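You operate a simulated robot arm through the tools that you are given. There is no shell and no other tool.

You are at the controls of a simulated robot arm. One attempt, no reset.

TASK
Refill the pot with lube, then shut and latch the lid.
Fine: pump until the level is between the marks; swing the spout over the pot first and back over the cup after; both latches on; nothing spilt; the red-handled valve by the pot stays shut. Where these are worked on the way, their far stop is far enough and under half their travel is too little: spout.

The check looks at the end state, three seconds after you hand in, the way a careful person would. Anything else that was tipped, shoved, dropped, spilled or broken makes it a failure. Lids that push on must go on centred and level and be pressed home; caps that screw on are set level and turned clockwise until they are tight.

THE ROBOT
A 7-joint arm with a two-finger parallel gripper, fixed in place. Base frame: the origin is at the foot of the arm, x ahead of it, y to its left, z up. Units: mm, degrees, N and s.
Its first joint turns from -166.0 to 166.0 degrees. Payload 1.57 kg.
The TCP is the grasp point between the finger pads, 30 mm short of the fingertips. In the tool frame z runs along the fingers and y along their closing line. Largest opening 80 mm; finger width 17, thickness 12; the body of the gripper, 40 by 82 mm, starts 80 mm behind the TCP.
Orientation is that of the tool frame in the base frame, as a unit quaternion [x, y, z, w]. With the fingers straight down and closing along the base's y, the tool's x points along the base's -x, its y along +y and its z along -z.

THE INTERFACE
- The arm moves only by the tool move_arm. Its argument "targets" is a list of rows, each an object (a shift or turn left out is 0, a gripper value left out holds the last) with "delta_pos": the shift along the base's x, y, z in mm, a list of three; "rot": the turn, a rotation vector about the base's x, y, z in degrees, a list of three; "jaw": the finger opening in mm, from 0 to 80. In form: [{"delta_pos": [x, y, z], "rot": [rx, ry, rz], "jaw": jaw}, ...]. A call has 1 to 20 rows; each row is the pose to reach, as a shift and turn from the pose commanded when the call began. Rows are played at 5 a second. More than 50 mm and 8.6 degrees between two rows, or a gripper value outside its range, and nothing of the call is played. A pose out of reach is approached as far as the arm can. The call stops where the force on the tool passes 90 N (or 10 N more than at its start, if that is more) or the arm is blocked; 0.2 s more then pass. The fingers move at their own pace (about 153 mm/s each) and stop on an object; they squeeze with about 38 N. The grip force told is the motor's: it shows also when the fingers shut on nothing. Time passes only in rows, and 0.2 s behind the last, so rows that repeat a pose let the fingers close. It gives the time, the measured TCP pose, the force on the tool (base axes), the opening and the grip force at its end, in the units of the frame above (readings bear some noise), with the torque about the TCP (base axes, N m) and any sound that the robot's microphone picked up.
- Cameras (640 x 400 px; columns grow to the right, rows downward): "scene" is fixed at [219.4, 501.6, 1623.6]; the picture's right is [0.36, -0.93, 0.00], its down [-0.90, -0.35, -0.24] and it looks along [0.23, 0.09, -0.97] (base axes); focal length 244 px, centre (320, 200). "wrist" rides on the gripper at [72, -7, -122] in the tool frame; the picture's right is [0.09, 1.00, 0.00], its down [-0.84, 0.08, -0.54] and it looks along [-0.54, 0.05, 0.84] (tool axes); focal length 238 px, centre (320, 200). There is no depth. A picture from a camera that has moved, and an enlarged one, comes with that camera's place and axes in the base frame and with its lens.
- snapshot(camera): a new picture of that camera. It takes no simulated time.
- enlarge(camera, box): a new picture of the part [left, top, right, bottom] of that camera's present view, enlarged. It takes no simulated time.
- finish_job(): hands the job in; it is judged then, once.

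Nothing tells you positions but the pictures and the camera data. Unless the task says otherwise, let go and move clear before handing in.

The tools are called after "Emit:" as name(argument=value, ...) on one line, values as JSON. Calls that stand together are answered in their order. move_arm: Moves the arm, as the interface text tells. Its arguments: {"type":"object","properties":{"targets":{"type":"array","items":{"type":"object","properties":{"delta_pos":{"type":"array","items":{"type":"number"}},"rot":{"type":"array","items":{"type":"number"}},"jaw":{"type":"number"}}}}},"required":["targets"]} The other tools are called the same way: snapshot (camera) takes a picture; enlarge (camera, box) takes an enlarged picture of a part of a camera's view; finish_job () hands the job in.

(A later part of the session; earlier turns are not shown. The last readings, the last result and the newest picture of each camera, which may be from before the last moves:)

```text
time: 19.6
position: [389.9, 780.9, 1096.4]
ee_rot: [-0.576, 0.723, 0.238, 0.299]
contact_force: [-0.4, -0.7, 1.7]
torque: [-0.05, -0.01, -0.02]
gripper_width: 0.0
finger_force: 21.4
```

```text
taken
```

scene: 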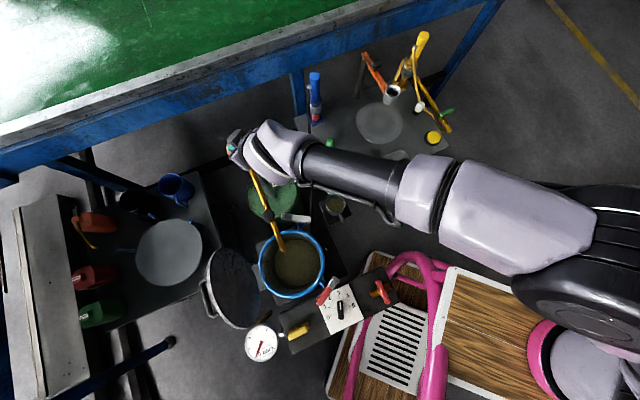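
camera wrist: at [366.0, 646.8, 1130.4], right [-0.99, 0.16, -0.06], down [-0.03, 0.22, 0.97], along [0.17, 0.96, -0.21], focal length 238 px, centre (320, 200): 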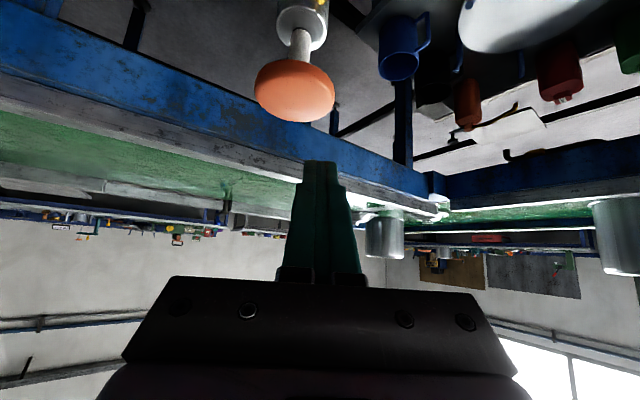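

The tilted pose reaches fine. I'll zoom in to get the knob position and height from this side view.

Emit:
enlarge(camera="wrist", box=[220, 0, 380, 200])

Emit:
enlarge(camera="scene", box=[210, 120, 310, 190])

```text
2.00 times, centred on (300, 100) of wrist
camera zoom: at [366.0, 646.8, 1130.4], right [-0.99, 0.16, -0.06], down [-0.03, 0.22, 0.97], along [0.17, 0.96, -0.21], focal length 477 px, centre (360, 400)
```

zoom: 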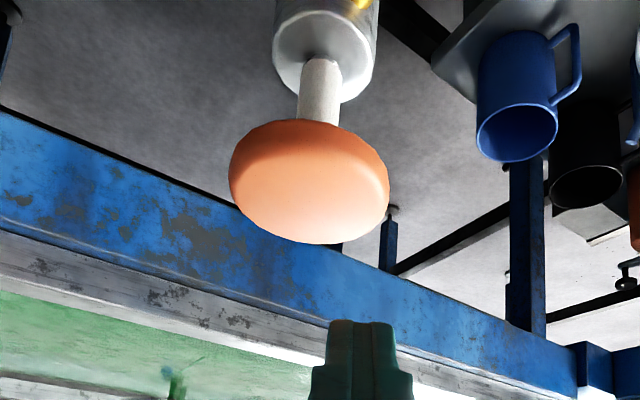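

```text
5.71 times, centred on (260, 155) of scene
camera zoom: at [219.4, 501.6, 1623.6], right [0.36, -0.93, 0.0], down [-0.9, -0.35, -0.24], along [0.23, 0.09, -0.97], focal length 1395 px, centre (663, 457)
```

zoom: 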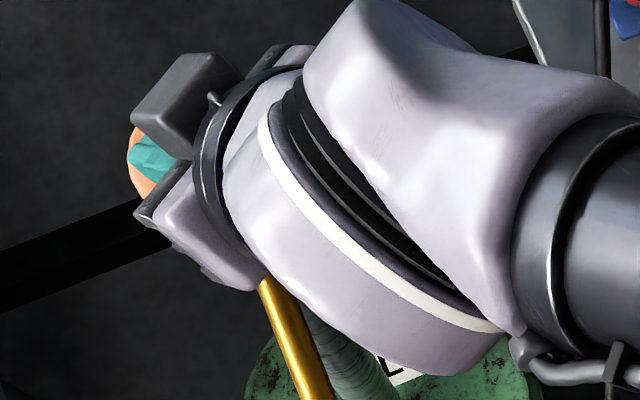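

Emit:
move_arm(targets=[{"delta_pos": [14, 10, -5]}, {"delta_pos": [28.7, 20.5, -15]}, {"delta_pos": [28.7, 20.5, -30]}, {"delta_pos": [28.7, 20.5, -45]}])

Emit:
enlarge(camera="wrist", box=[220, 50, 420, 290])

Emit:
enlarge(camera="scene", box=[210, 120, 310, 190])

```text
time: 20.6
position: [419.3, 800.9, 1050.0]
ee_rot: [-0.575, 0.723, 0.238, 0.3]
contact_force: [0.0, 0.0, -0.5]
torque: [0.01, 0.01, -0.02]
gripper_width: 0.0
finger_force: 21.4
```

```text
1.67 times, centred on (320, 170) of wrist
camera zoom: at [395.6, 666.8, 1085.0], right [-0.98, 0.16, -0.06], down [-0.03, 0.22, 0.97], along [0.17, 0.96, -0.21], focal length 397 px, centre (320, 250)
```

zoom: 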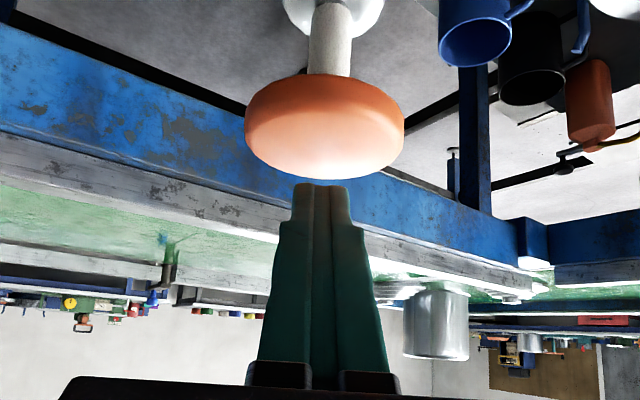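

```text
5.71 times, centred on (260, 155) of scene
camera zoom: at [219.4, 501.6, 1623.6], right [0.36, -0.93, 0.0], down [-0.9, -0.35, -0.24], along [0.23, 0.09, -0.97], focal length 1395 px, centre (663, 457)
```

zoom: 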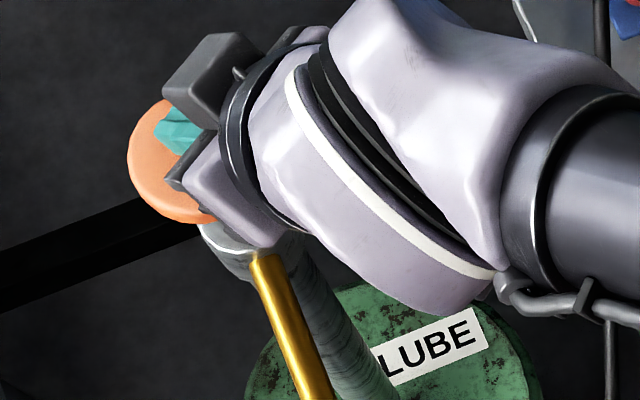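

The fingertips are centred just above the knob top at about z 1008. I'll press down gently and watch the force.

Emit:
move_arm(targets=[{"delta_pos": [0, 0, -8]}, {"delta_pos": [0, 0, -13]}, {"delta_pos": [0, 0, -18]}, {"delta_pos": [0, 0, -23]}])

Emit:
enlarge(camera="wrist", box=[220, 50, 420, 290])

```text
time: 21.6
position: [421.0, 801.9, 1029.1]
ee_rot: [-0.576, 0.723, 0.239, 0.299]
contact_force: [0.4, 0.2, 1.9]
torque: [0.05, -0.01, 0.0]
gripper_width: 0.2
finger_force: 20.9
```

```text
1.67 times, centred on (320, 170) of wrist
camera zoom: at [395.9, 666.4, 1062.7], right [-0.98, 0.16, -0.06], down [-0.03, 0.22, 0.97], along [0.17, 0.96, -0.21], focal length 397 px, centre (320, 250)
```

zoom: 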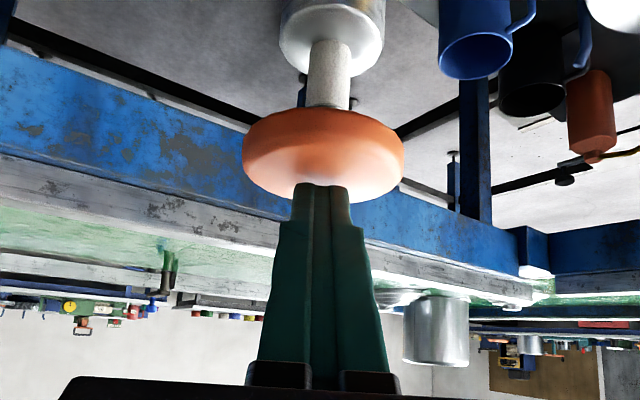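

Emit:
move_arm(targets=[{"delta_pos": [0, 0, -4]}, {"delta_pos": [0, 0, -8]}, {"delta_pos": [0, 0, -12]}, {"delta_pos": [0, 0, -16]}])

Emit:
enlarge(camera="wrist", box=[220, 50, 420, 290])

Emit:
enlarge(camera="scene", box=[240, 220, 350, 300])

```text
time: 22.6
position: [420.5, 800.6, 1011.7]
ee_rot: [-0.576, 0.723, 0.238, 0.299]
contact_force: [-2.1, 0.1, 4.6]
torque: [0.09, 0.02, 0.04]
gripper_width: 0.0
finger_force: 21.4
```

```text
1.67 times, centred on (320, 170) of wrist
camera zoom: at [396.3, 666.8, 1045.9], right [-0.98, 0.16, -0.07], down [-0.03, 0.22, 0.97], along [0.17, 0.96, -0.21], focal length 397 px, centre (320, 250)
```

zoom: 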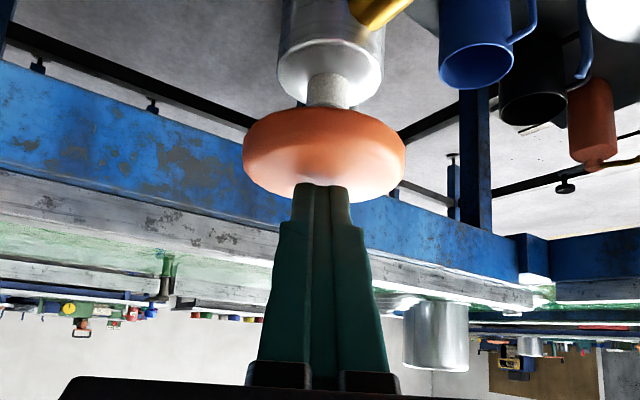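

```text
5.00 times, centred on (295, 260) of scene
camera zoom: at [219.4, 501.6, 1623.6], right [0.36, -0.93, 0.0], down [-0.9, -0.35, -0.24], along [0.23, 0.09, -0.97], focal length 1220 px, centre (445, -100)
```

zoom: 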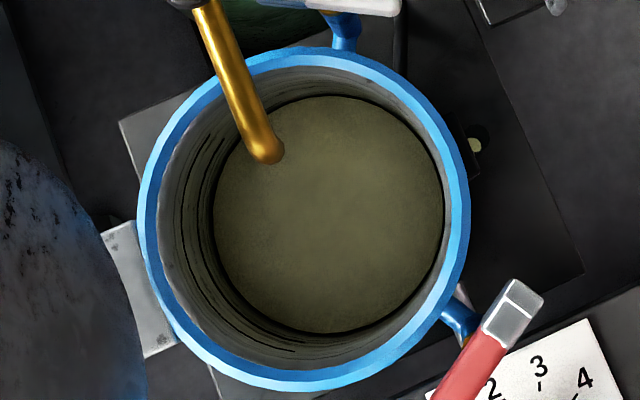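

The knob is moving down with low force. I'll continue toward the bottom of the stroke.

Emit:
move_arm(targets=[{"delta_pos": [0, 0, -4]}, {"delta_pos": [0, 0, -8]}, {"delta_pos": [0, 0, -12]}, {"delta_pos": [0, 0, -16]}])

Emit:
enlarge(camera="wrist", box=[220, 50, 420, 290])

Emit:
enlarge(camera="scene", box=[240, 220, 350, 300])

```text
time: 23.6
position: [419.0, 800.8, 996.6]
ee_rot: [-0.575, 0.723, 0.239, 0.3]
contact_force: [0.6, 1.0, 5.6]
torque: [0.14, 0.0, -0.01]
gripper_width: 0.0
finger_force: 21.5
```

```text
1.67 times, centred on (320, 170) of wrist
camera zoom: at [396.6, 666.7, 1030.9], right [-0.98, 0.16, -0.07], down [-0.03, 0.22, 0.97], along [0.17, 0.96, -0.21], focal length 397 px, centre (320, 250)
```

zoom: 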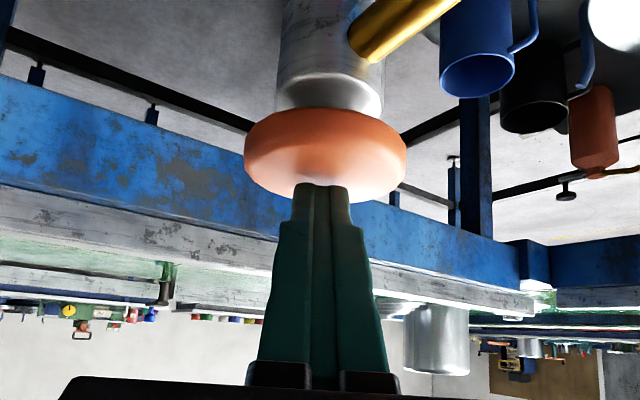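

```text
5.00 times, centred on (295, 260) of scene
camera zoom: at [219.4, 501.6, 1623.6], right [0.36, -0.93, 0.0], down [-0.9, -0.35, -0.24], along [0.23, 0.09, -0.97], focal length 1220 px, centre (445, -100)
```

zoom: 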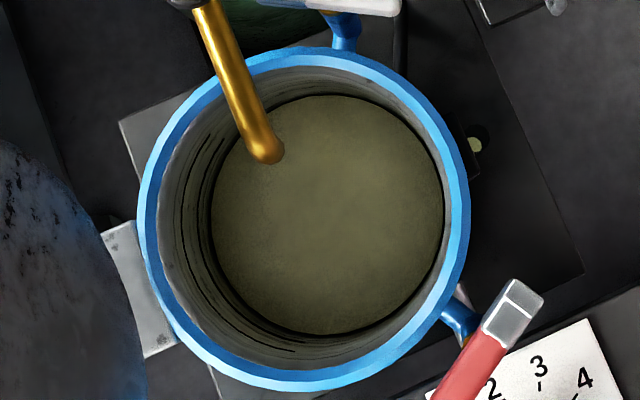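

Emit:
move_arm(targets=[{"delta_pos": [0, 0, -3]}, {"delta_pos": [0, 0, -6]}, {"delta_pos": [0, 0, -8]}])

Emit:
enlarge(camera="wrist", box=[220, 50, 420, 290])

```text
time: 24.4
position: [420.1, 802.3, 991.5]
ee_rot: [-0.575, 0.722, 0.239, 0.302]
contact_force: [-1.8, -7.5, 25.8]
torque: [0.16, -0.08, 0.0]
gripper_width: 0.0
finger_force: 21.3
```

```text
1.67 times, centred on (320, 170) of wrist
camera zoom: at [397.0, 667.2, 1025.4], right [-0.98, 0.16, -0.07], down [-0.03, 0.22, 0.98], along [0.17, 0.96, -0.21], focal length 397 px, centre (320, 250)
```

zoom: 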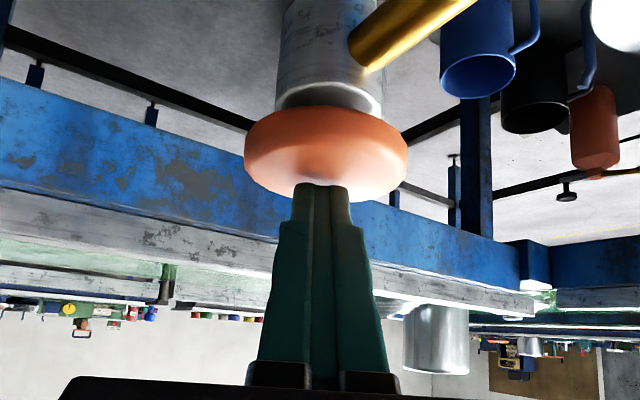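

The bottom of the stroke is at TCP z of about 992. I'll lift and check whether the knob springs back.

Emit:
move_arm(targets=[{"delta_pos": [0, 0, 10]}, {"delta_pos": [0, 0, 20]}, {"delta_pos": [0, 0, 30]}, {"delta_pos": [0, 0, 42]}, {"delta_pos": [0, 0, 52]}])

Emit:
enlarge(camera="wrist", box=[220, 50, 420, 290])

Emit:
enlarge(camera="scene", box=[240, 220, 350, 300])

```text
time: 25.6
position: [422.7, 800.5, 1038.4]
ee_rot: [-0.576, 0.723, 0.238, 0.298]
contact_force: [-0.5, 0.3, 0.1]
torque: [-0.02, -0.01, 0.02]
gripper_width: 0.2
finger_force: 21.7
```

```text
1.67 times, centred on (320, 170) of wrist
camera zoom: at [398.0, 666.4, 1073.6], right [-0.98, 0.16, -0.06], down [-0.03, 0.22, 0.97], along [0.17, 0.96, -0.21], focal length 397 px, centre (320, 250)
```

zoom: 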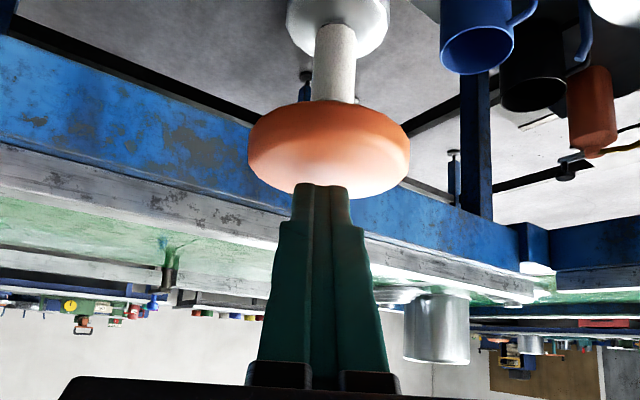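

```text
5.00 times, centred on (295, 260) of scene
camera zoom: at [219.4, 501.6, 1623.6], right [0.36, -0.93, 0.0], down [-0.9, -0.35, -0.24], along [0.23, 0.09, -0.97], focal length 1220 px, centre (445, -100)
```

zoom: 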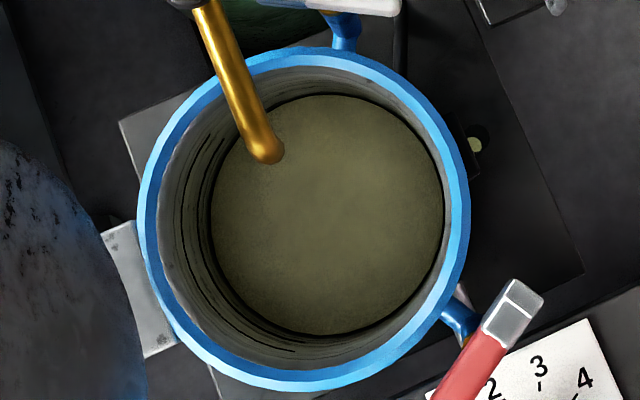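

The knob springs back on its own. I'll take a close baseline of the level and the marks.

Emit:
enlarge(camera="scene", box=[260, 240, 320, 292])

Emit:
enlarge(camera="scene", box=[264, 265, 300, 292])

```text
7.69 times, centred on (290, 266) of scene
camera zoom: at [219.4, 501.6, 1623.6], right [0.36, -0.93, 0.0], down [-0.9, -0.35, -0.24], along [0.23, 0.09, -0.97], focal length 1878 px, centre (551, -308)
```

zoom: 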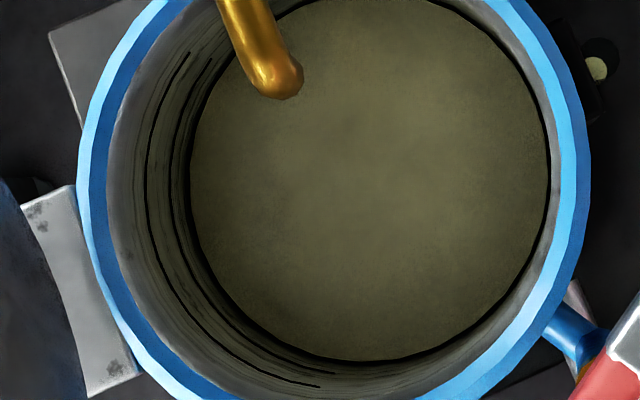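

```text
14.81 times, centred on (282, 278) of scene
camera zoom: at [219.4, 501.6, 1623.6], right [0.36, -0.93, 0.0], down [-0.9, -0.35, -0.24], along [0.23, 0.09, -0.97], focal length 3616 px, centre (883, -963)
```

zoom: 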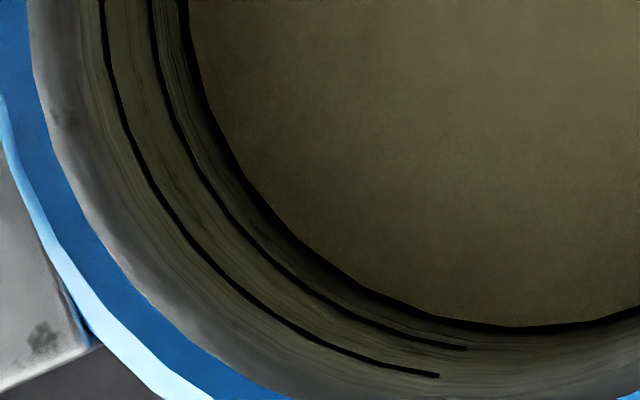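

The scene camera shows both marks clearly: level, then lower mark, then upper mark, going outward. One stroke raised the level only a little, so I'll do two more full strokes and recheck.

Emit:
move_arm(targets=[{"delta_pos": [0, 0, -12]}, {"delta_pos": [0, 0, -24]}, {"delta_pos": [0, 0, -36]}, {"delta_pos": [0, 0, -45]}, {"delta_pos": [0, 0, -50]}, {"delta_pos": [0, 0, -50]}, {"delta_pos": [0, 0, -38]}, {"delta_pos": [0, 0, -24]}, {"delta_pos": [0, 0, -10]}, {"delta_pos": [0, 0, 0]}])

Emit:
enlarge(camera="scene", box=[264, 265, 300, 292])

Emit:
enlarge(camera="wrist", box=[220, 50, 420, 290])

```text
time: 27.8
position: [421.1, 800.7, 1037.4]
ee_rot: [-0.575, 0.723, 0.238, 0.299]
contact_force: [0.1, 1.0, 0.2]
torque: [-0.03, 0.0, -0.01]
gripper_width: 0.0
finger_force: 21.4
```

```text
14.81 times, centred on (282, 278) of scene
camera zoom: at [219.4, 501.6, 1623.6], right [0.36, -0.93, 0.0], down [-0.9, -0.35, -0.24], along [0.23, 0.09, -0.97], focal length 3616 px, centre (883, -963)
```

zoom: 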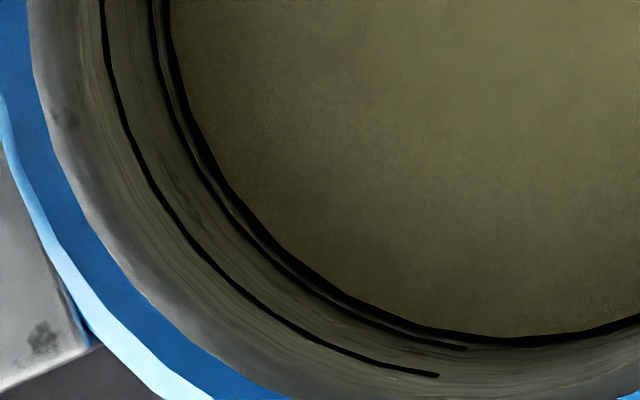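

```text
1.67 times, centred on (320, 170) of wrist
camera zoom: at [397.2, 666.3, 1072.9], right [-0.98, 0.16, -0.07], down [-0.03, 0.22, 0.97], along [0.17, 0.96, -0.21], focal length 397 px, centre (320, 250)
```

zoom: 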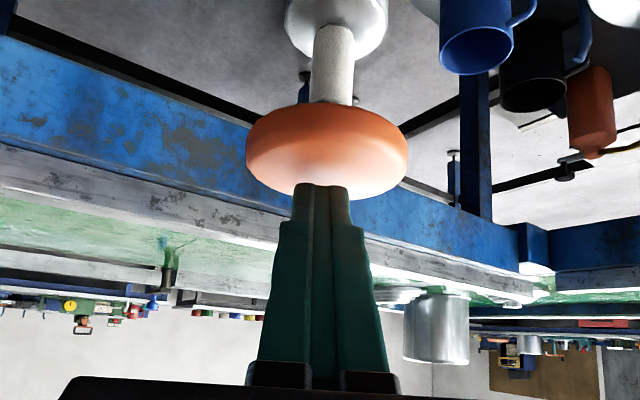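

That stroke raised the level about a third of the gap between the marks. I'll do one more and recheck.

Emit:
move_arm(targets=[{"delta_pos": [0, 0, -12]}, {"delta_pos": [0, 0, -24]}, {"delta_pos": [0, 0, -36]}, {"delta_pos": [0, 0, -45]}, {"delta_pos": [0, 0, -50]}, {"delta_pos": [0, 0, -50]}, {"delta_pos": [0, 0, -38]}, {"delta_pos": [0, 0, -24]}, {"delta_pos": [0, 0, -10]}, {"delta_pos": [0, 0, 0]}, {"delta_pos": [0, 0, 0]}])

Emit:
enlarge(camera="scene", box=[264, 265, 300, 292])

Emit:
enlarge(camera="scene", box=[260, 240, 320, 292])

```text
time: 30.2
position: [421.2, 800.2, 1037.2]
ee_rot: [-0.575, 0.724, 0.237, 0.299]
contact_force: [0.0, -0.6, 1.4]
torque: [-0.02, -0.02, 0.0]
gripper_width: 0.3
finger_force: 20.9
```

```text
14.81 times, centred on (282, 278) of scene
camera zoom: at [219.4, 501.6, 1623.6], right [0.36, -0.93, 0.0], down [-0.9, -0.35, -0.24], along [0.23, 0.09, -0.97], focal length 3616 px, centre (883, -963)
```

zoom: 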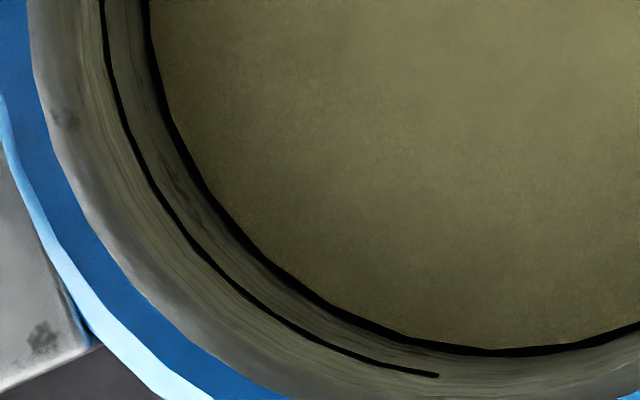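

```text
7.69 times, centred on (290, 266) of scene
camera zoom: at [219.4, 501.6, 1623.6], right [0.36, -0.93, 0.0], down [-0.9, -0.35, -0.24], along [0.23, 0.09, -0.97], focal length 1878 px, centre (551, -308)
```

zoom: 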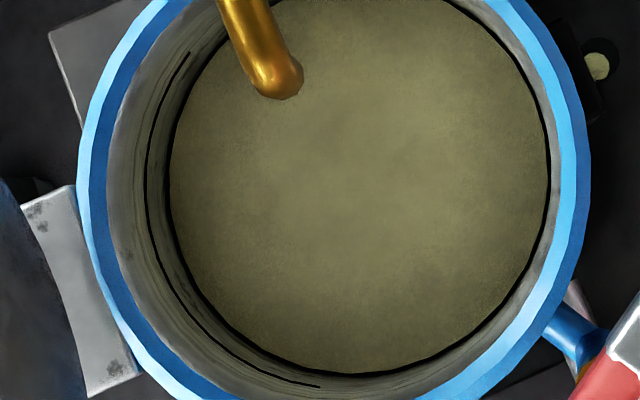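

The level has just covered the lower mark. One more stroke should put it midway between the marks.

Emit:
move_arm(targets=[{"delta_pos": [0, 0, -12]}, {"delta_pos": [0, 0, -24]}, {"delta_pos": [0, 0, -36]}, {"delta_pos": [0, 0, -45]}, {"delta_pos": [0, 0, -50]}, {"delta_pos": [0, 0, -50]}, {"delta_pos": [0, 0, -38]}, {"delta_pos": [0, 0, -24]}, {"delta_pos": [0, 0, -10]}, {"delta_pos": [0, 0, 10]}, {"delta_pos": [0, 0, 30]}, {"delta_pos": [0, 0, 50]}])

Emit:
enlarge(camera="scene", box=[264, 265, 300, 292])

Emit:
enlarge(camera="scene", box=[260, 240, 320, 292])

```text
time: 32.8
position: [419.9, 801.8, 1088.9]
ee_rot: [-0.575, 0.723, 0.238, 0.299]
contact_force: [-0.8, 0.4, 0.0]
torque: [-0.03, -0.01, -0.04]
gripper_width: 0.0
finger_force: 21.5
```

```text
14.81 times, centred on (282, 278) of scene
camera zoom: at [219.4, 501.6, 1623.6], right [0.36, -0.93, 0.0], down [-0.9, -0.35, -0.24], along [0.23, 0.09, -0.97], focal length 3616 px, centre (883, -963)
```

zoom: 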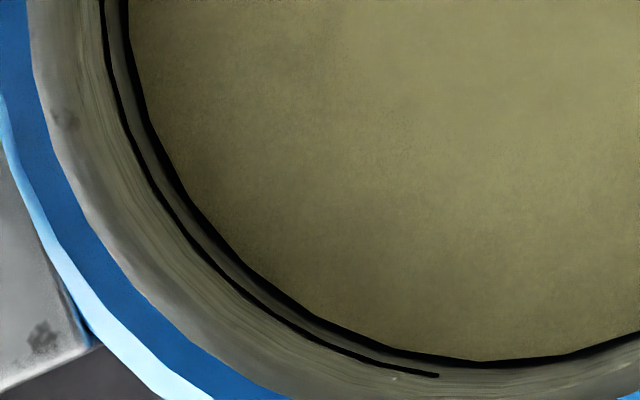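

```text
7.69 times, centred on (290, 266) of scene
camera zoom: at [219.4, 501.6, 1623.6], right [0.36, -0.93, 0.0], down [-0.9, -0.35, -0.24], along [0.23, 0.09, -0.97], focal length 1878 px, centre (551, -308)
```

zoom: 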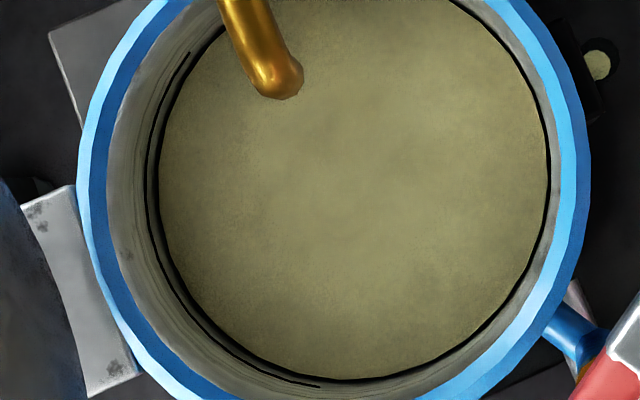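

The level is midway between the marks, so pumping is done. Next I'll retract, level the tool and go above the spout knob for the return swing.

Emit:
move_arm(targets=[{"delta_pos": [-20, -20, 5]}, {"delta_pos": [-45, -42, 10]}, {"delta_pos": [-70, -65, 10], "rot": [-7.3, 1.69, 0]}, {"delta_pos": [-95, -88, 10], "rot": [-14.6, 3.37, 0]}, {"delta_pos": [-115, -106, 10], "rot": [-21.9, 5.06, 0]}, {"delta_pos": [-130, -120, 5], "rot": [-29.2, 6.74, 0], "jaw": 70}, {"delta_pos": [-136, -122, 0], "rot": [-36.5, 8.43, 0], "jaw": 70}, {"delta_pos": [-136, -122, -10], "rot": [-43.8, 10.1, 0], "jaw": 70}])

Emit:
snapshot(camera="wrist")

Emit:
enlarge(camera="wrist", box=[240, 40, 400, 160])

```text
time: 34.6
position: [285.1, 679.0, 1079.4]
ee_rot: [-0.624, 0.782, 0.001, 0.0]
contact_force: [-0.2, 0.3, 0.0]
torque: [0.01, 0.03, -0.01]
gripper_width: 70.0
finger_force: 0.1
```

```text
taken
camera wrist: at [275.9, 608.0, 1200.9], right [-0.99, 0.13, 0.0], down [0.11, 0.83, 0.54], along [0.07, 0.54, -0.84], focal length 238 px, centre (320, 200)
```

wrist: 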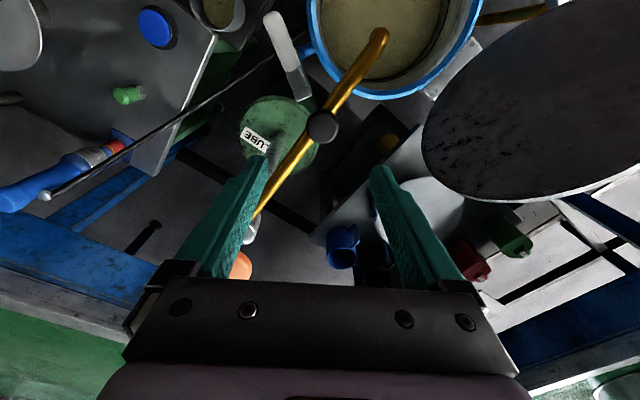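

```text
3.33 times, centred on (320, 100) of wrist
camera zoom: at [275.9, 608.0, 1200.9], right [-0.99, 0.13, 0.0], down [0.11, 0.83, 0.54], along [0.07, 0.54, -0.84], focal length 794 px, centre (320, 533)
```

zoom: 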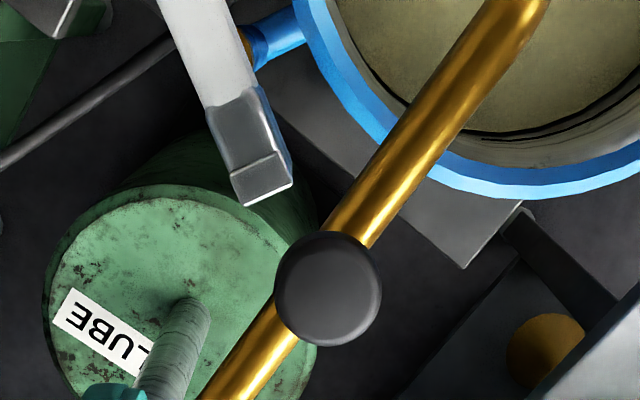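

Emit:
move_arm(targets=[{"delta_pos": [-2, 2, -45], "jaw": 70}, {"delta_pos": [-2, 2, -90], "jaw": 70}, {"delta_pos": [-2, 2, -120], "jaw": 70}, {"delta_pos": [-2, 2, -141], "jaw": 70}, {"delta_pos": [-2, 2, -141], "jaw": 20}, {"delta_pos": [-2, 2, -141], "jaw": 20}, {"delta_pos": [-2, 2, -141], "jaw": 20}])

Emit:
snapshot(camera="wrist")

```text
time: 36.2
position: [284.4, 682.1, 938.1]
ee_rot: [-0.622, 0.783, 0.0, 0.001]
contact_force: [3.6, -4.6, -1.4]
torque: [-0.29, -1.45, -0.95]
gripper_width: 34.3
finger_force: 41.7
```

```text
taken
camera wrist: at [274.7, 611.0, 1059.1], right [-0.99, 0.14, 0.0], down [0.11, 0.83, 0.54], along [0.07, 0.54, -0.84], focal length 238 px, centre (320, 200)
```

wrist: 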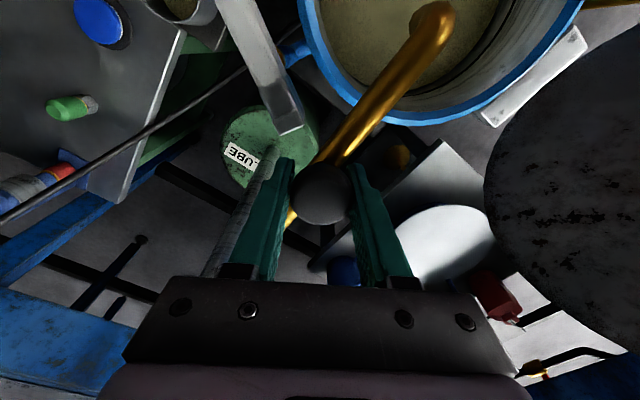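

Gripped. I'll swing the spout back the same way, watching the force.

Emit:
move_arm(targets=[{"delta_pos": [6.5, -5.8, 0]}, {"delta_pos": [13.1, -11.4, 0]}, {"delta_pos": [20, -16.6, 0]}, {"delta_pos": [27.1, -21.5, 0]}, {"delta_pos": [34.4, -26.1, 0]}, {"delta_pos": [41.9, -30.4, 0]}, {"delta_pos": [49.6, -34.3, 0]}, {"delta_pos": [57.5, -38, 0]}, {"delta_pos": [65.5, -41.3, 0]}, {"delta_pos": [73.6, -44.2, 0]}])

Emit:
enlarge(camera="scene", box=[210, 130, 370, 310])

```text
time: 38.4
position: [357.8, 637.7, 937.6]
ee_rot: [-0.623, 0.782, 0.001, 0.0]
contact_force: [-2.5, -0.8, -1.3]
torque: [0.02, -0.03, 0.39]
gripper_width: 33.1
finger_force: 41.5
```

```text
2.22 times, centred on (290, 220) of scene
camera zoom: at [219.4, 501.6, 1623.6], right [0.36, -0.93, 0.0], down [-0.9, -0.35, -0.24], along [0.23, 0.09, -0.97], focal length 542 px, centre (387, 156)
```

zoom: 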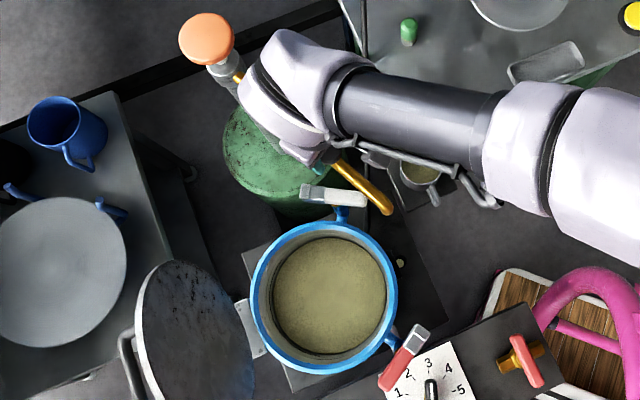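

Emit:
move_arm(targets=[{"delta_pos": [8.3, -2.5, 0]}, {"delta_pos": [16.6, -4.7, 0]}, {"delta_pos": [25.1, -6.4, 0]}, {"delta_pos": [33.6, -8, 0]}, {"delta_pos": [42.2, -9.0, 0]}, {"delta_pos": [50.8, -9.8, 0]}, {"delta_pos": [59.5, -10, 0]}, {"delta_pos": [68.1, -10.1, 0]}, {"delta_pos": [76.8, -9.6, 0]}, {"delta_pos": [83, -9.0, 0]}])

Emit:
enlarge(camera="scene", box=[210, 110, 370, 230])

Emit:
snapshot(camera="wrist")

```text
time: 40.6
position: [440.5, 627.0, 938.2]
ee_rot: [-0.622, 0.783, 0.0, -0.001]
contact_force: [-1.3, -0.3, 10.2]
torque: [-0.37, 0.11, 0.23]
gripper_width: 33.3
finger_force: 41.3
```

```text
3.33 times, centred on (290, 170) of scene
camera zoom: at [219.4, 501.6, 1623.6], right [0.36, -0.93, 0.0], down [-0.9, -0.35, -0.24], along [0.23, 0.09, -0.97], focal length 814 px, centre (420, 300)
```

zoom: 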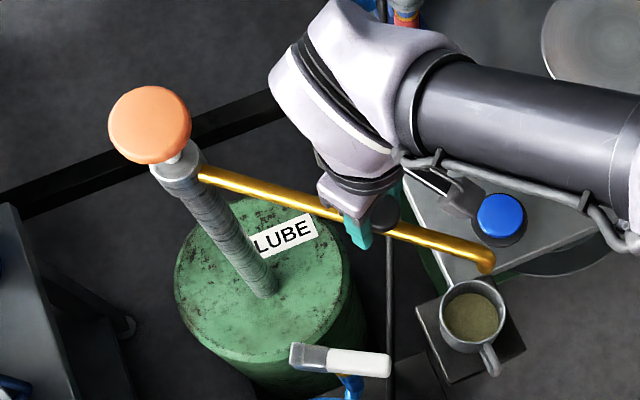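

```text
taken
camera wrist: at [430.8, 556.9, 1059.6], right [-0.99, 0.14, 0.0], down [0.11, 0.83, 0.54], along [0.07, 0.54, -0.84], focal length 238 px, centre (320, 200)
```

wrist: 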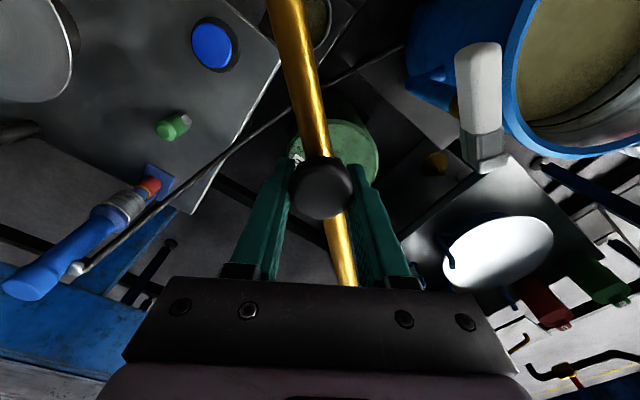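

The spout is back essentially at its original angle over the cup. I'll nudge the last couple of millimetres, release and lift.

Emit:
move_arm(targets=[{"delta_pos": [1.5, 0, 0]}, {"delta_pos": [3, 0, 0]}, {"delta_pos": [2.5, 0, 0], "jaw": 60}, {"delta_pos": [2.5, 0, 0], "jaw": 75}, {"delta_pos": [2.5, 0, 30], "jaw": 75}, {"delta_pos": [2.5, 0, 70], "jaw": 75}, {"delta_pos": [2.5, 0, 115], "jaw": 75}, {"delta_pos": [2.5, 0, 160], "jaw": 75}])

Emit:
snapshot(camera="wrist")

Emit:
snapshot(camera="scene")

```text
time: 42.4
position: [441.8, 625.7, 1097.6]
ee_rot: [-0.622, 0.783, 0.0, 0.0]
contact_force: [0.5, 0.0, -0.4]
torque: [-0.03, 0.0, 0.0]
gripper_width: 75.0
finger_force: 0.0
```

```text
taken
camera wrist: at [432.7, 555.0, 1218.9], right [-0.99, 0.13, 0.0], down [0.11, 0.83, 0.54], along [0.07, 0.54, -0.84], focal length 238 px, centre (320, 200)
```

wrist: 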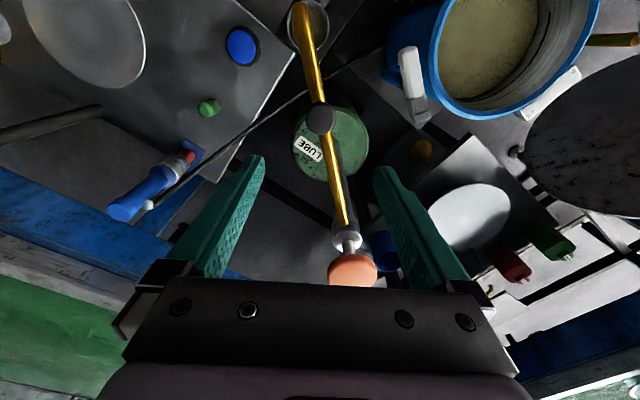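

```text
taken
```

scene: 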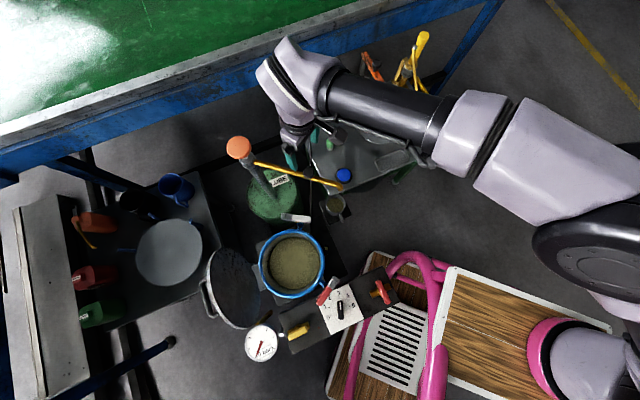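

The spout is back over the cup with the pot filled. Next I'll take a good look at the open lid and its hinge before closing it.

Emit:
move_arm(targets=[{"delta_pos": [-35, -3, 10], "rot": [0, 0, 5]}, {"delta_pos": [-70, -8, 20], "rot": [0, 0, 10]}, {"delta_pos": [-105, -15, 30], "rot": [0, 0, 15]}, {"delta_pos": [-140, -25, 40], "rot": [0, 0, 20]}, {"delta_pos": [-175, -40, 50], "rot": [0, 0, 25]}, {"delta_pos": [-210, -55, 60], "rot": [0, 0, 30]}, {"delta_pos": [-245, -70, 60], "rot": [0, 0, 35]}, {"delta_pos": [-275, -85, 60], "rot": [0, 0, 40]}])

Emit:
snapshot(camera="wrist")

Emit:
enlarge(camera="scene", box=[190, 220, 310, 340])

```text
time: 44.2
position: [166.5, 542.0, 1159.6]
ee_rot: [0.853, -0.522, 0.0, 0.0]
contact_force: [1.3, -0.9, 0.5]
torque: [0.01, 0.02, 0.0]
gripper_width: 74.9
finger_force: 0.0
```

```text
taken
camera wrist: at [205.6, 481.4, 1280.6], right [-0.84, -0.54, 0.0], down [-0.45, 0.71, 0.54], along [-0.29, 0.46, -0.84], focal length 238 px, centre (320, 200)
```

wrist: 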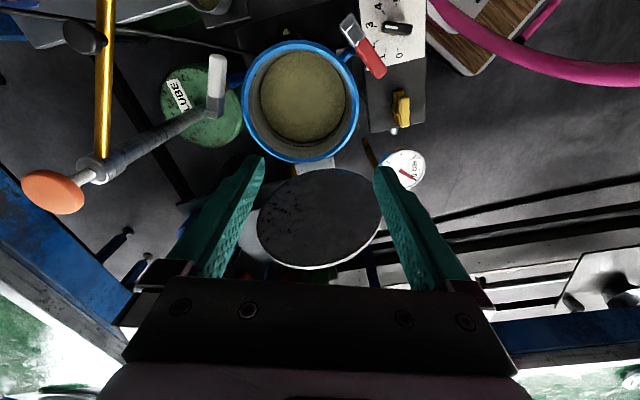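

```text
3.33 times, centred on (250, 280) of scene
camera zoom: at [219.4, 501.6, 1623.6], right [0.36, -0.93, 0.0], down [-0.9, -0.35, -0.24], along [0.23, 0.09, -0.97], focal length 814 px, centre (553, -67)
```

zoom: 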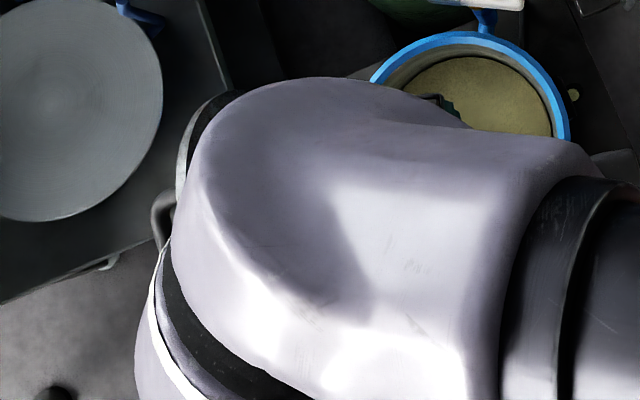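

Emit:
enlarge(camera="wrist", box=[230, 130, 410, 280])

Emit:
enlarge(camera="wrist", box=[200, 0, 430, 170])

```text
2.67 times, centred on (320, 205) of wrist
camera zoom: at [205.6, 481.4, 1280.6], right [-0.84, -0.54, 0.0], down [-0.45, 0.71, 0.54], along [-0.29, 0.46, -0.84], focal length 636 px, centre (320, 187)
```

zoom: 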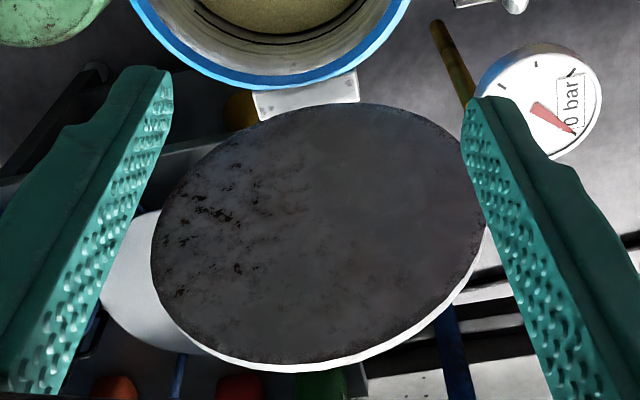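

```text
2.35 times, centred on (315, 85) of wrist
camera zoom: at [205.6, 481.4, 1280.6], right [-0.84, -0.54, 0.0], down [-0.45, 0.71, 0.54], along [-0.29, 0.46, -0.84], focal length 561 px, centre (332, 471)
```

zoom: 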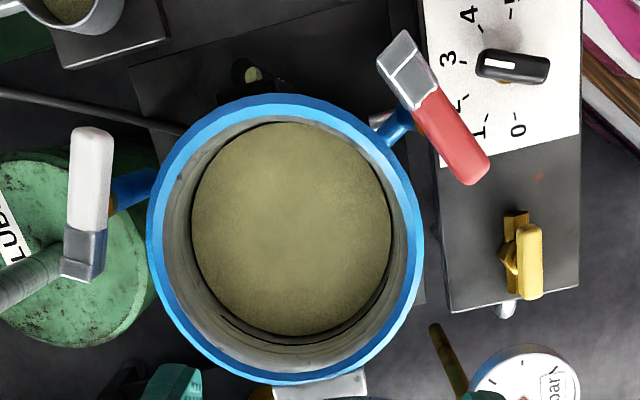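

I'll look at the lid from the side, along its hinge axis, to get its opening angle and edge height.

Emit:
move_arm(targets=[{"delta_pos": [-20, 0, 0], "rot": [0, 0, -8.5]}, {"delta_pos": [-40, 0, 0], "rot": [0, 0, -17]}, {"delta_pos": [-60, 0, 0], "rot": [0, 0, -25.5]}, {"delta_pos": [-80, 0, 0], "rot": [0, 0, -34]}, {"delta_pos": [-100, 0, 0], "rot": [0, 0, -42.5]}, {"delta_pos": [-120, 0, 0], "rot": [0, 0, -51]}, {"delta_pos": [-140, 0, 0], "rot": [0, 0, -59.5]}, {"delta_pos": [-160, 0, 0], "rot": [0, 0, -68]}, {"delta_pos": [-180, 0, 0], "rot": [0, 0, -76.5]}])

Emit:
move_arm(targets=[{"delta_pos": [0, 0, -10], "rot": [5.2, -6.1, 0]}, {"delta_pos": [0, 0, -20], "rot": [10.4, -12.2, 0]}, {"delta_pos": [0, 0, -30], "rot": [15.6, -18.3, 0]}, {"delta_pos": [0, 0, -40], "rot": [20.8, -24.4, 0]}])

Emit:
snapshot(camera="wrist")

```text
time: 46.2
position: [-13.6, 544.1, 1159.6]
ee_rot: [-0.344, 0.939, 0.0, 0.001]
contact_force: [-0.3, 0.0, 0.5]
torque: [0.0, 0.02, -0.02]
gripper_width: 75.1
finger_force: 0.1
```

```text
time: 47.2
position: [-11.0, 543.8, 1117.2]
ee_rot: [-0.332, 0.902, 0.095, 0.26]
contact_force: [1.0, 0.3, 0.2]
torque: [-0.03, 0.06, -0.01]
gripper_width: 75.2
finger_force: 0.1
```

```text
taken
camera wrist: at [-103.2, 457.9, 1182.7], right [-0.71, 0.71, -0.05], down [0.27, 0.33, 0.9], along [0.66, 0.62, -0.42], focal length 238 px, centre (320, 200)
```

wrist: 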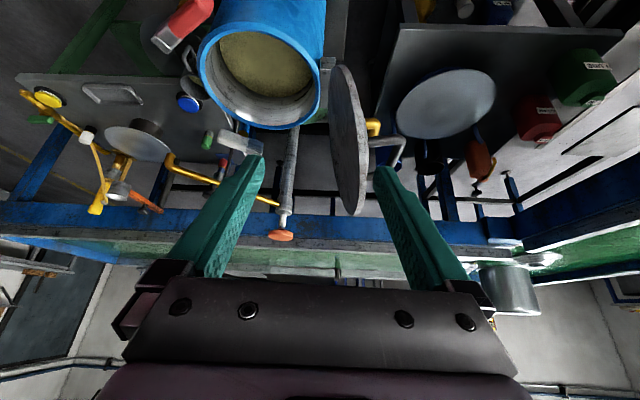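

Emit:
enlarge(camera="wrist", box=[190, 0, 430, 240])

Emit:
enlarge(camera="wrist", box=[300, 40, 420, 220])

```text
1.67 times, centred on (310, 120) of wrist
camera zoom: at [-103.2, 457.9, 1182.7], right [-0.71, 0.71, -0.05], down [0.27, 0.33, 0.9], along [0.66, 0.62, -0.42], focal length 397 px, centre (337, 333)
```

zoom: 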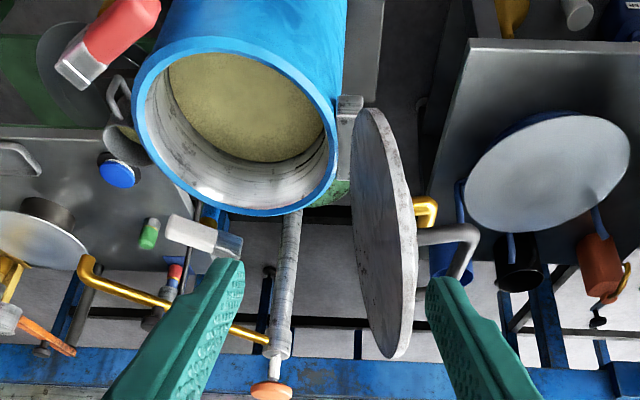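

```text
2.22 times, centred on (360, 130) of wrist
camera zoom: at [-103.2, 457.9, 1182.7], right [-0.71, 0.71, -0.05], down [0.27, 0.33, 0.9], along [0.66, 0.62, -0.42], focal length 530 px, centre (231, 356)
```

zoom: 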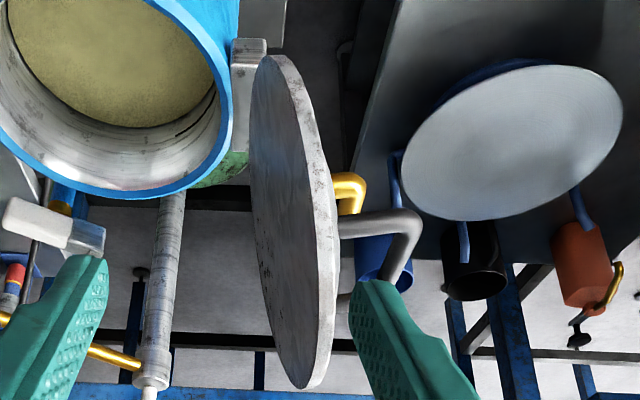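

The lid is only slightly past vertical. Its top edge is near (72, 700, 1056) and the hinge is at the pot's far-left side. I'll level the tool, align the jaw with the hinge's radial direction and hover over the top edge so the fingers can straddle it.

Emit:
move_arm(targets=[{"delta_pos": [0, 10, 10], "rot": [-5.2, 6.1, 0]}, {"delta_pos": [5, 25, 25], "rot": [-10.4, 12.2, 0]}, {"delta_pos": [15, 50, 25], "rot": [-15.6, 18.3, 0]}, {"delta_pos": [30, 80, 25], "rot": [-20.8, 24.4, 0]}, {"delta_pos": [50, 110, 25], "rot": [-20.8, 24.4, 0]}, {"delta_pos": [70, 135, 25], "rot": [-20.8, 24.4, 0]}, {"delta_pos": [80, 145, 25], "rot": [-20.8, 24.4, 0]}])

Emit:
snapshot(camera="wrist")

Emit:
snapshot(camera="scene")

```text
time: 48.8
position: [67.0, 688.9, 1144.7]
ee_rot: [-0.347, 0.938, 0.0, 0.0]
contact_force: [-0.9, -0.8, -0.6]
torque: [0.02, 0.0, -0.01]
gripper_width: 75.0
finger_force: 0.0
```

```text
taken
camera wrist: at [16.9, 637.0, 1265.4], right [-0.72, 0.7, 0.0], down [0.59, 0.6, 0.54], along [0.38, 0.39, -0.84], focal length 238 px, centre (320, 200)
```

wrist: 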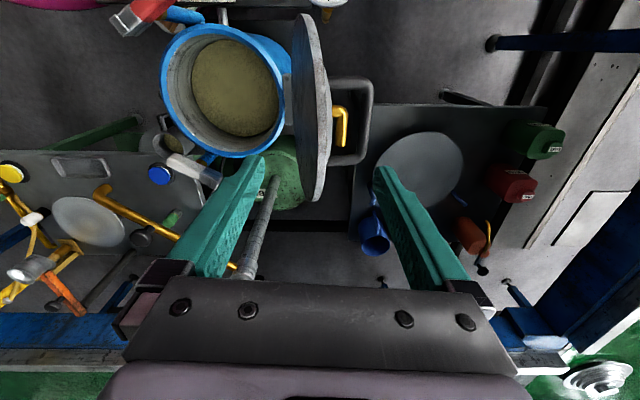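

```text
taken
```

scene: 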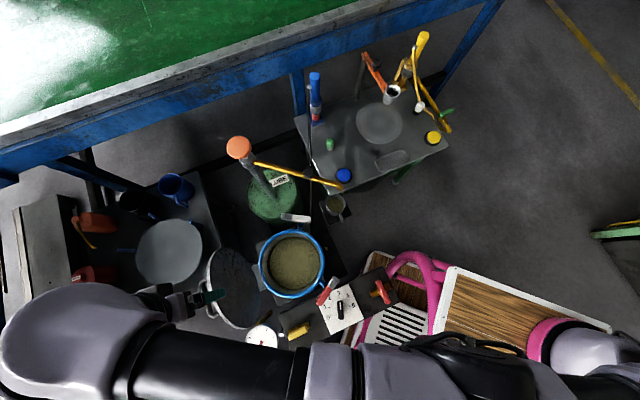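

Emit:
enlarge(camera="wrist", box=[200, 0, 440, 260])

Emit:
enlarge(camera="scene", box=[170, 220, 310, 340])

```text
1.54 times, centred on (320, 130) of wrist
camera zoom: at [16.9, 637.0, 1265.4], right [-0.72, 0.7, 0.0], down [0.59, 0.6, 0.54], along [0.38, 0.39, -0.84], focal length 367 px, centre (320, 308)
```

zoom: 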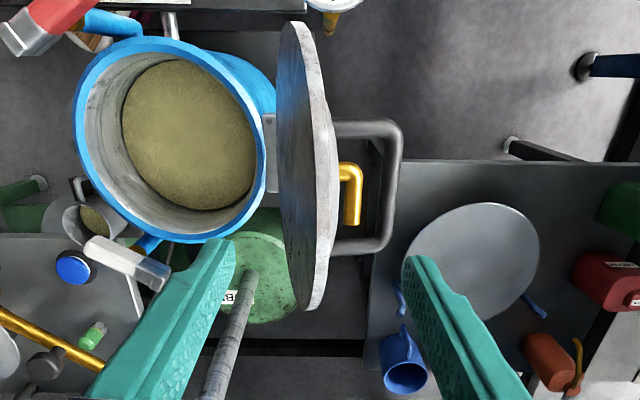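

```text
3.33 times, centred on (240, 280) of scene
camera zoom: at [219.4, 501.6, 1623.6], right [0.36, -0.93, 0.0], down [-0.9, -0.35, -0.24], along [0.23, 0.09, -0.97], focal length 814 px, centre (587, -67)
```

zoom: 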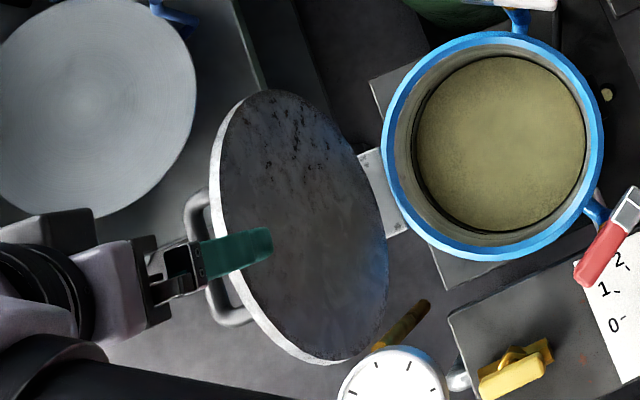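

The lid's top edge is centred between the fingers in this side view. I'll lower the jaws around it.

Emit:
move_arm(targets=[{"delta_pos": [5, 4, -25], "jaw": 78}, {"delta_pos": [10, 8, -50], "jaw": 78}, {"delta_pos": [10, 8, -65], "jaw": 78}])

Emit:
snapshot(camera="wrist")

Emit:
enlarge(camera="scene", box=[170, 220, 310, 340])

```text
time: 49.6
position: [76.6, 697.0, 1078.0]
ee_rot: [-0.346, 0.938, 0.0, 0.0]
contact_force: [0.2, -0.1, 0.4]
torque: [-0.01, 0.01, 0.02]
gripper_width: 78.1
finger_force: 0.0
```

```text
taken
camera wrist: at [26.0, 645.4, 1200.3], right [-0.72, 0.7, 0.0], down [0.59, 0.6, 0.54], along [0.38, 0.39, -0.84], focal length 238 px, centre (320, 200)
```

wrist: 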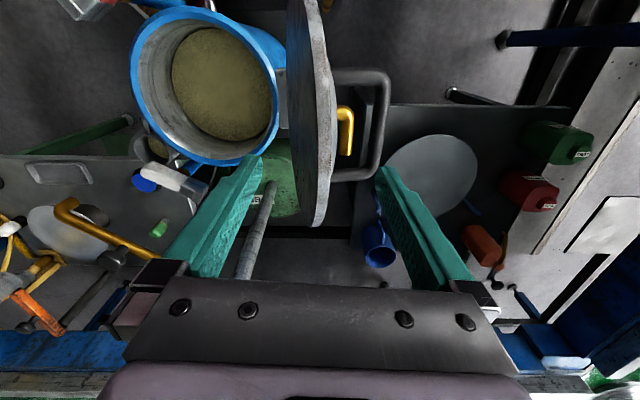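

```text
3.33 times, centred on (240, 280) of scene
camera zoom: at [219.4, 501.6, 1623.6], right [0.36, -0.93, 0.0], down [-0.9, -0.35, -0.24], along [0.23, 0.09, -0.97], focal length 814 px, centre (587, -67)
```

zoom: 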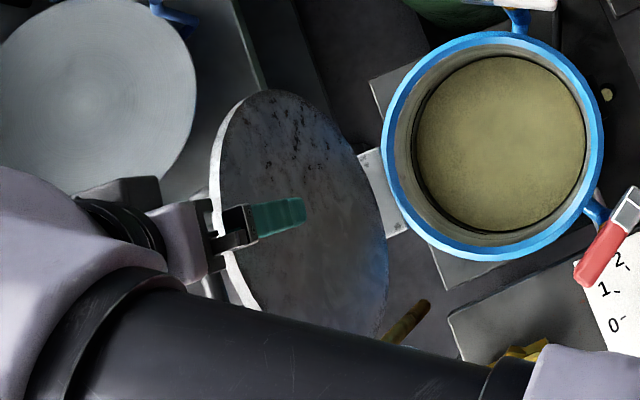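

Emit:
move_arm(targets=[{"delta_pos": [1, 1, -8], "jaw": 78}, {"delta_pos": [1, 1, -16], "jaw": 78}, {"delta_pos": [1, 1, -16], "jaw": 50}, {"delta_pos": [1, 1, -16], "jaw": 50}])

Emit:
enlarge(camera="wrist", box=[200, 0, 440, 260])

Emit:
enlarge(camera="scene", box=[170, 220, 310, 340])

```text
time: 50.6
position: [77.8, 698.6, 1063.3]
ee_rot: [-0.345, 0.938, 0.0, 0.0]
contact_force: [0.6, -0.4, -0.9]
torque: [0.0, -0.01, 0.04]
gripper_width: 50.3
finger_force: 0.1
```

```text
1.54 times, centred on (320, 130) of wrist
camera zoom: at [27.9, 646.6, 1184.1], right [-0.72, 0.7, 0.0], down [0.59, 0.6, 0.54], along [0.38, 0.39, -0.84], focal length 367 px, centre (320, 308)
```

zoom: 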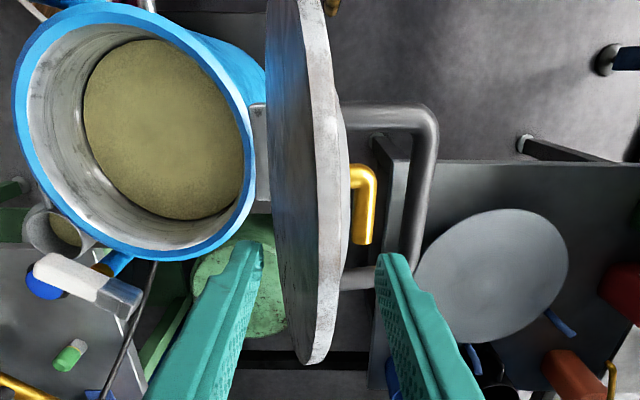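

```text
3.33 times, centred on (240, 280) of scene
camera zoom: at [219.4, 501.6, 1623.6], right [0.36, -0.93, 0.0], down [-0.9, -0.35, -0.24], along [0.23, 0.09, -0.97], focal length 814 px, centre (587, -67)
```

zoom: 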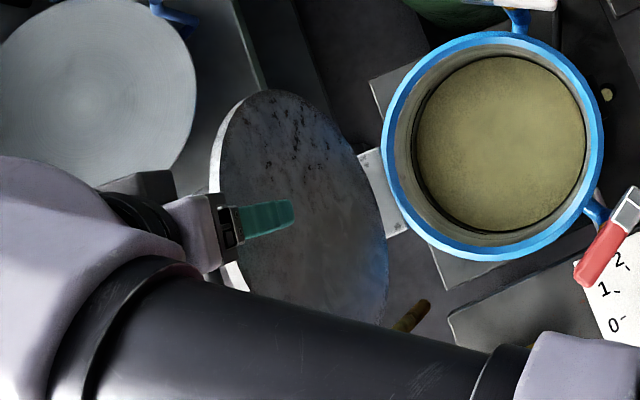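

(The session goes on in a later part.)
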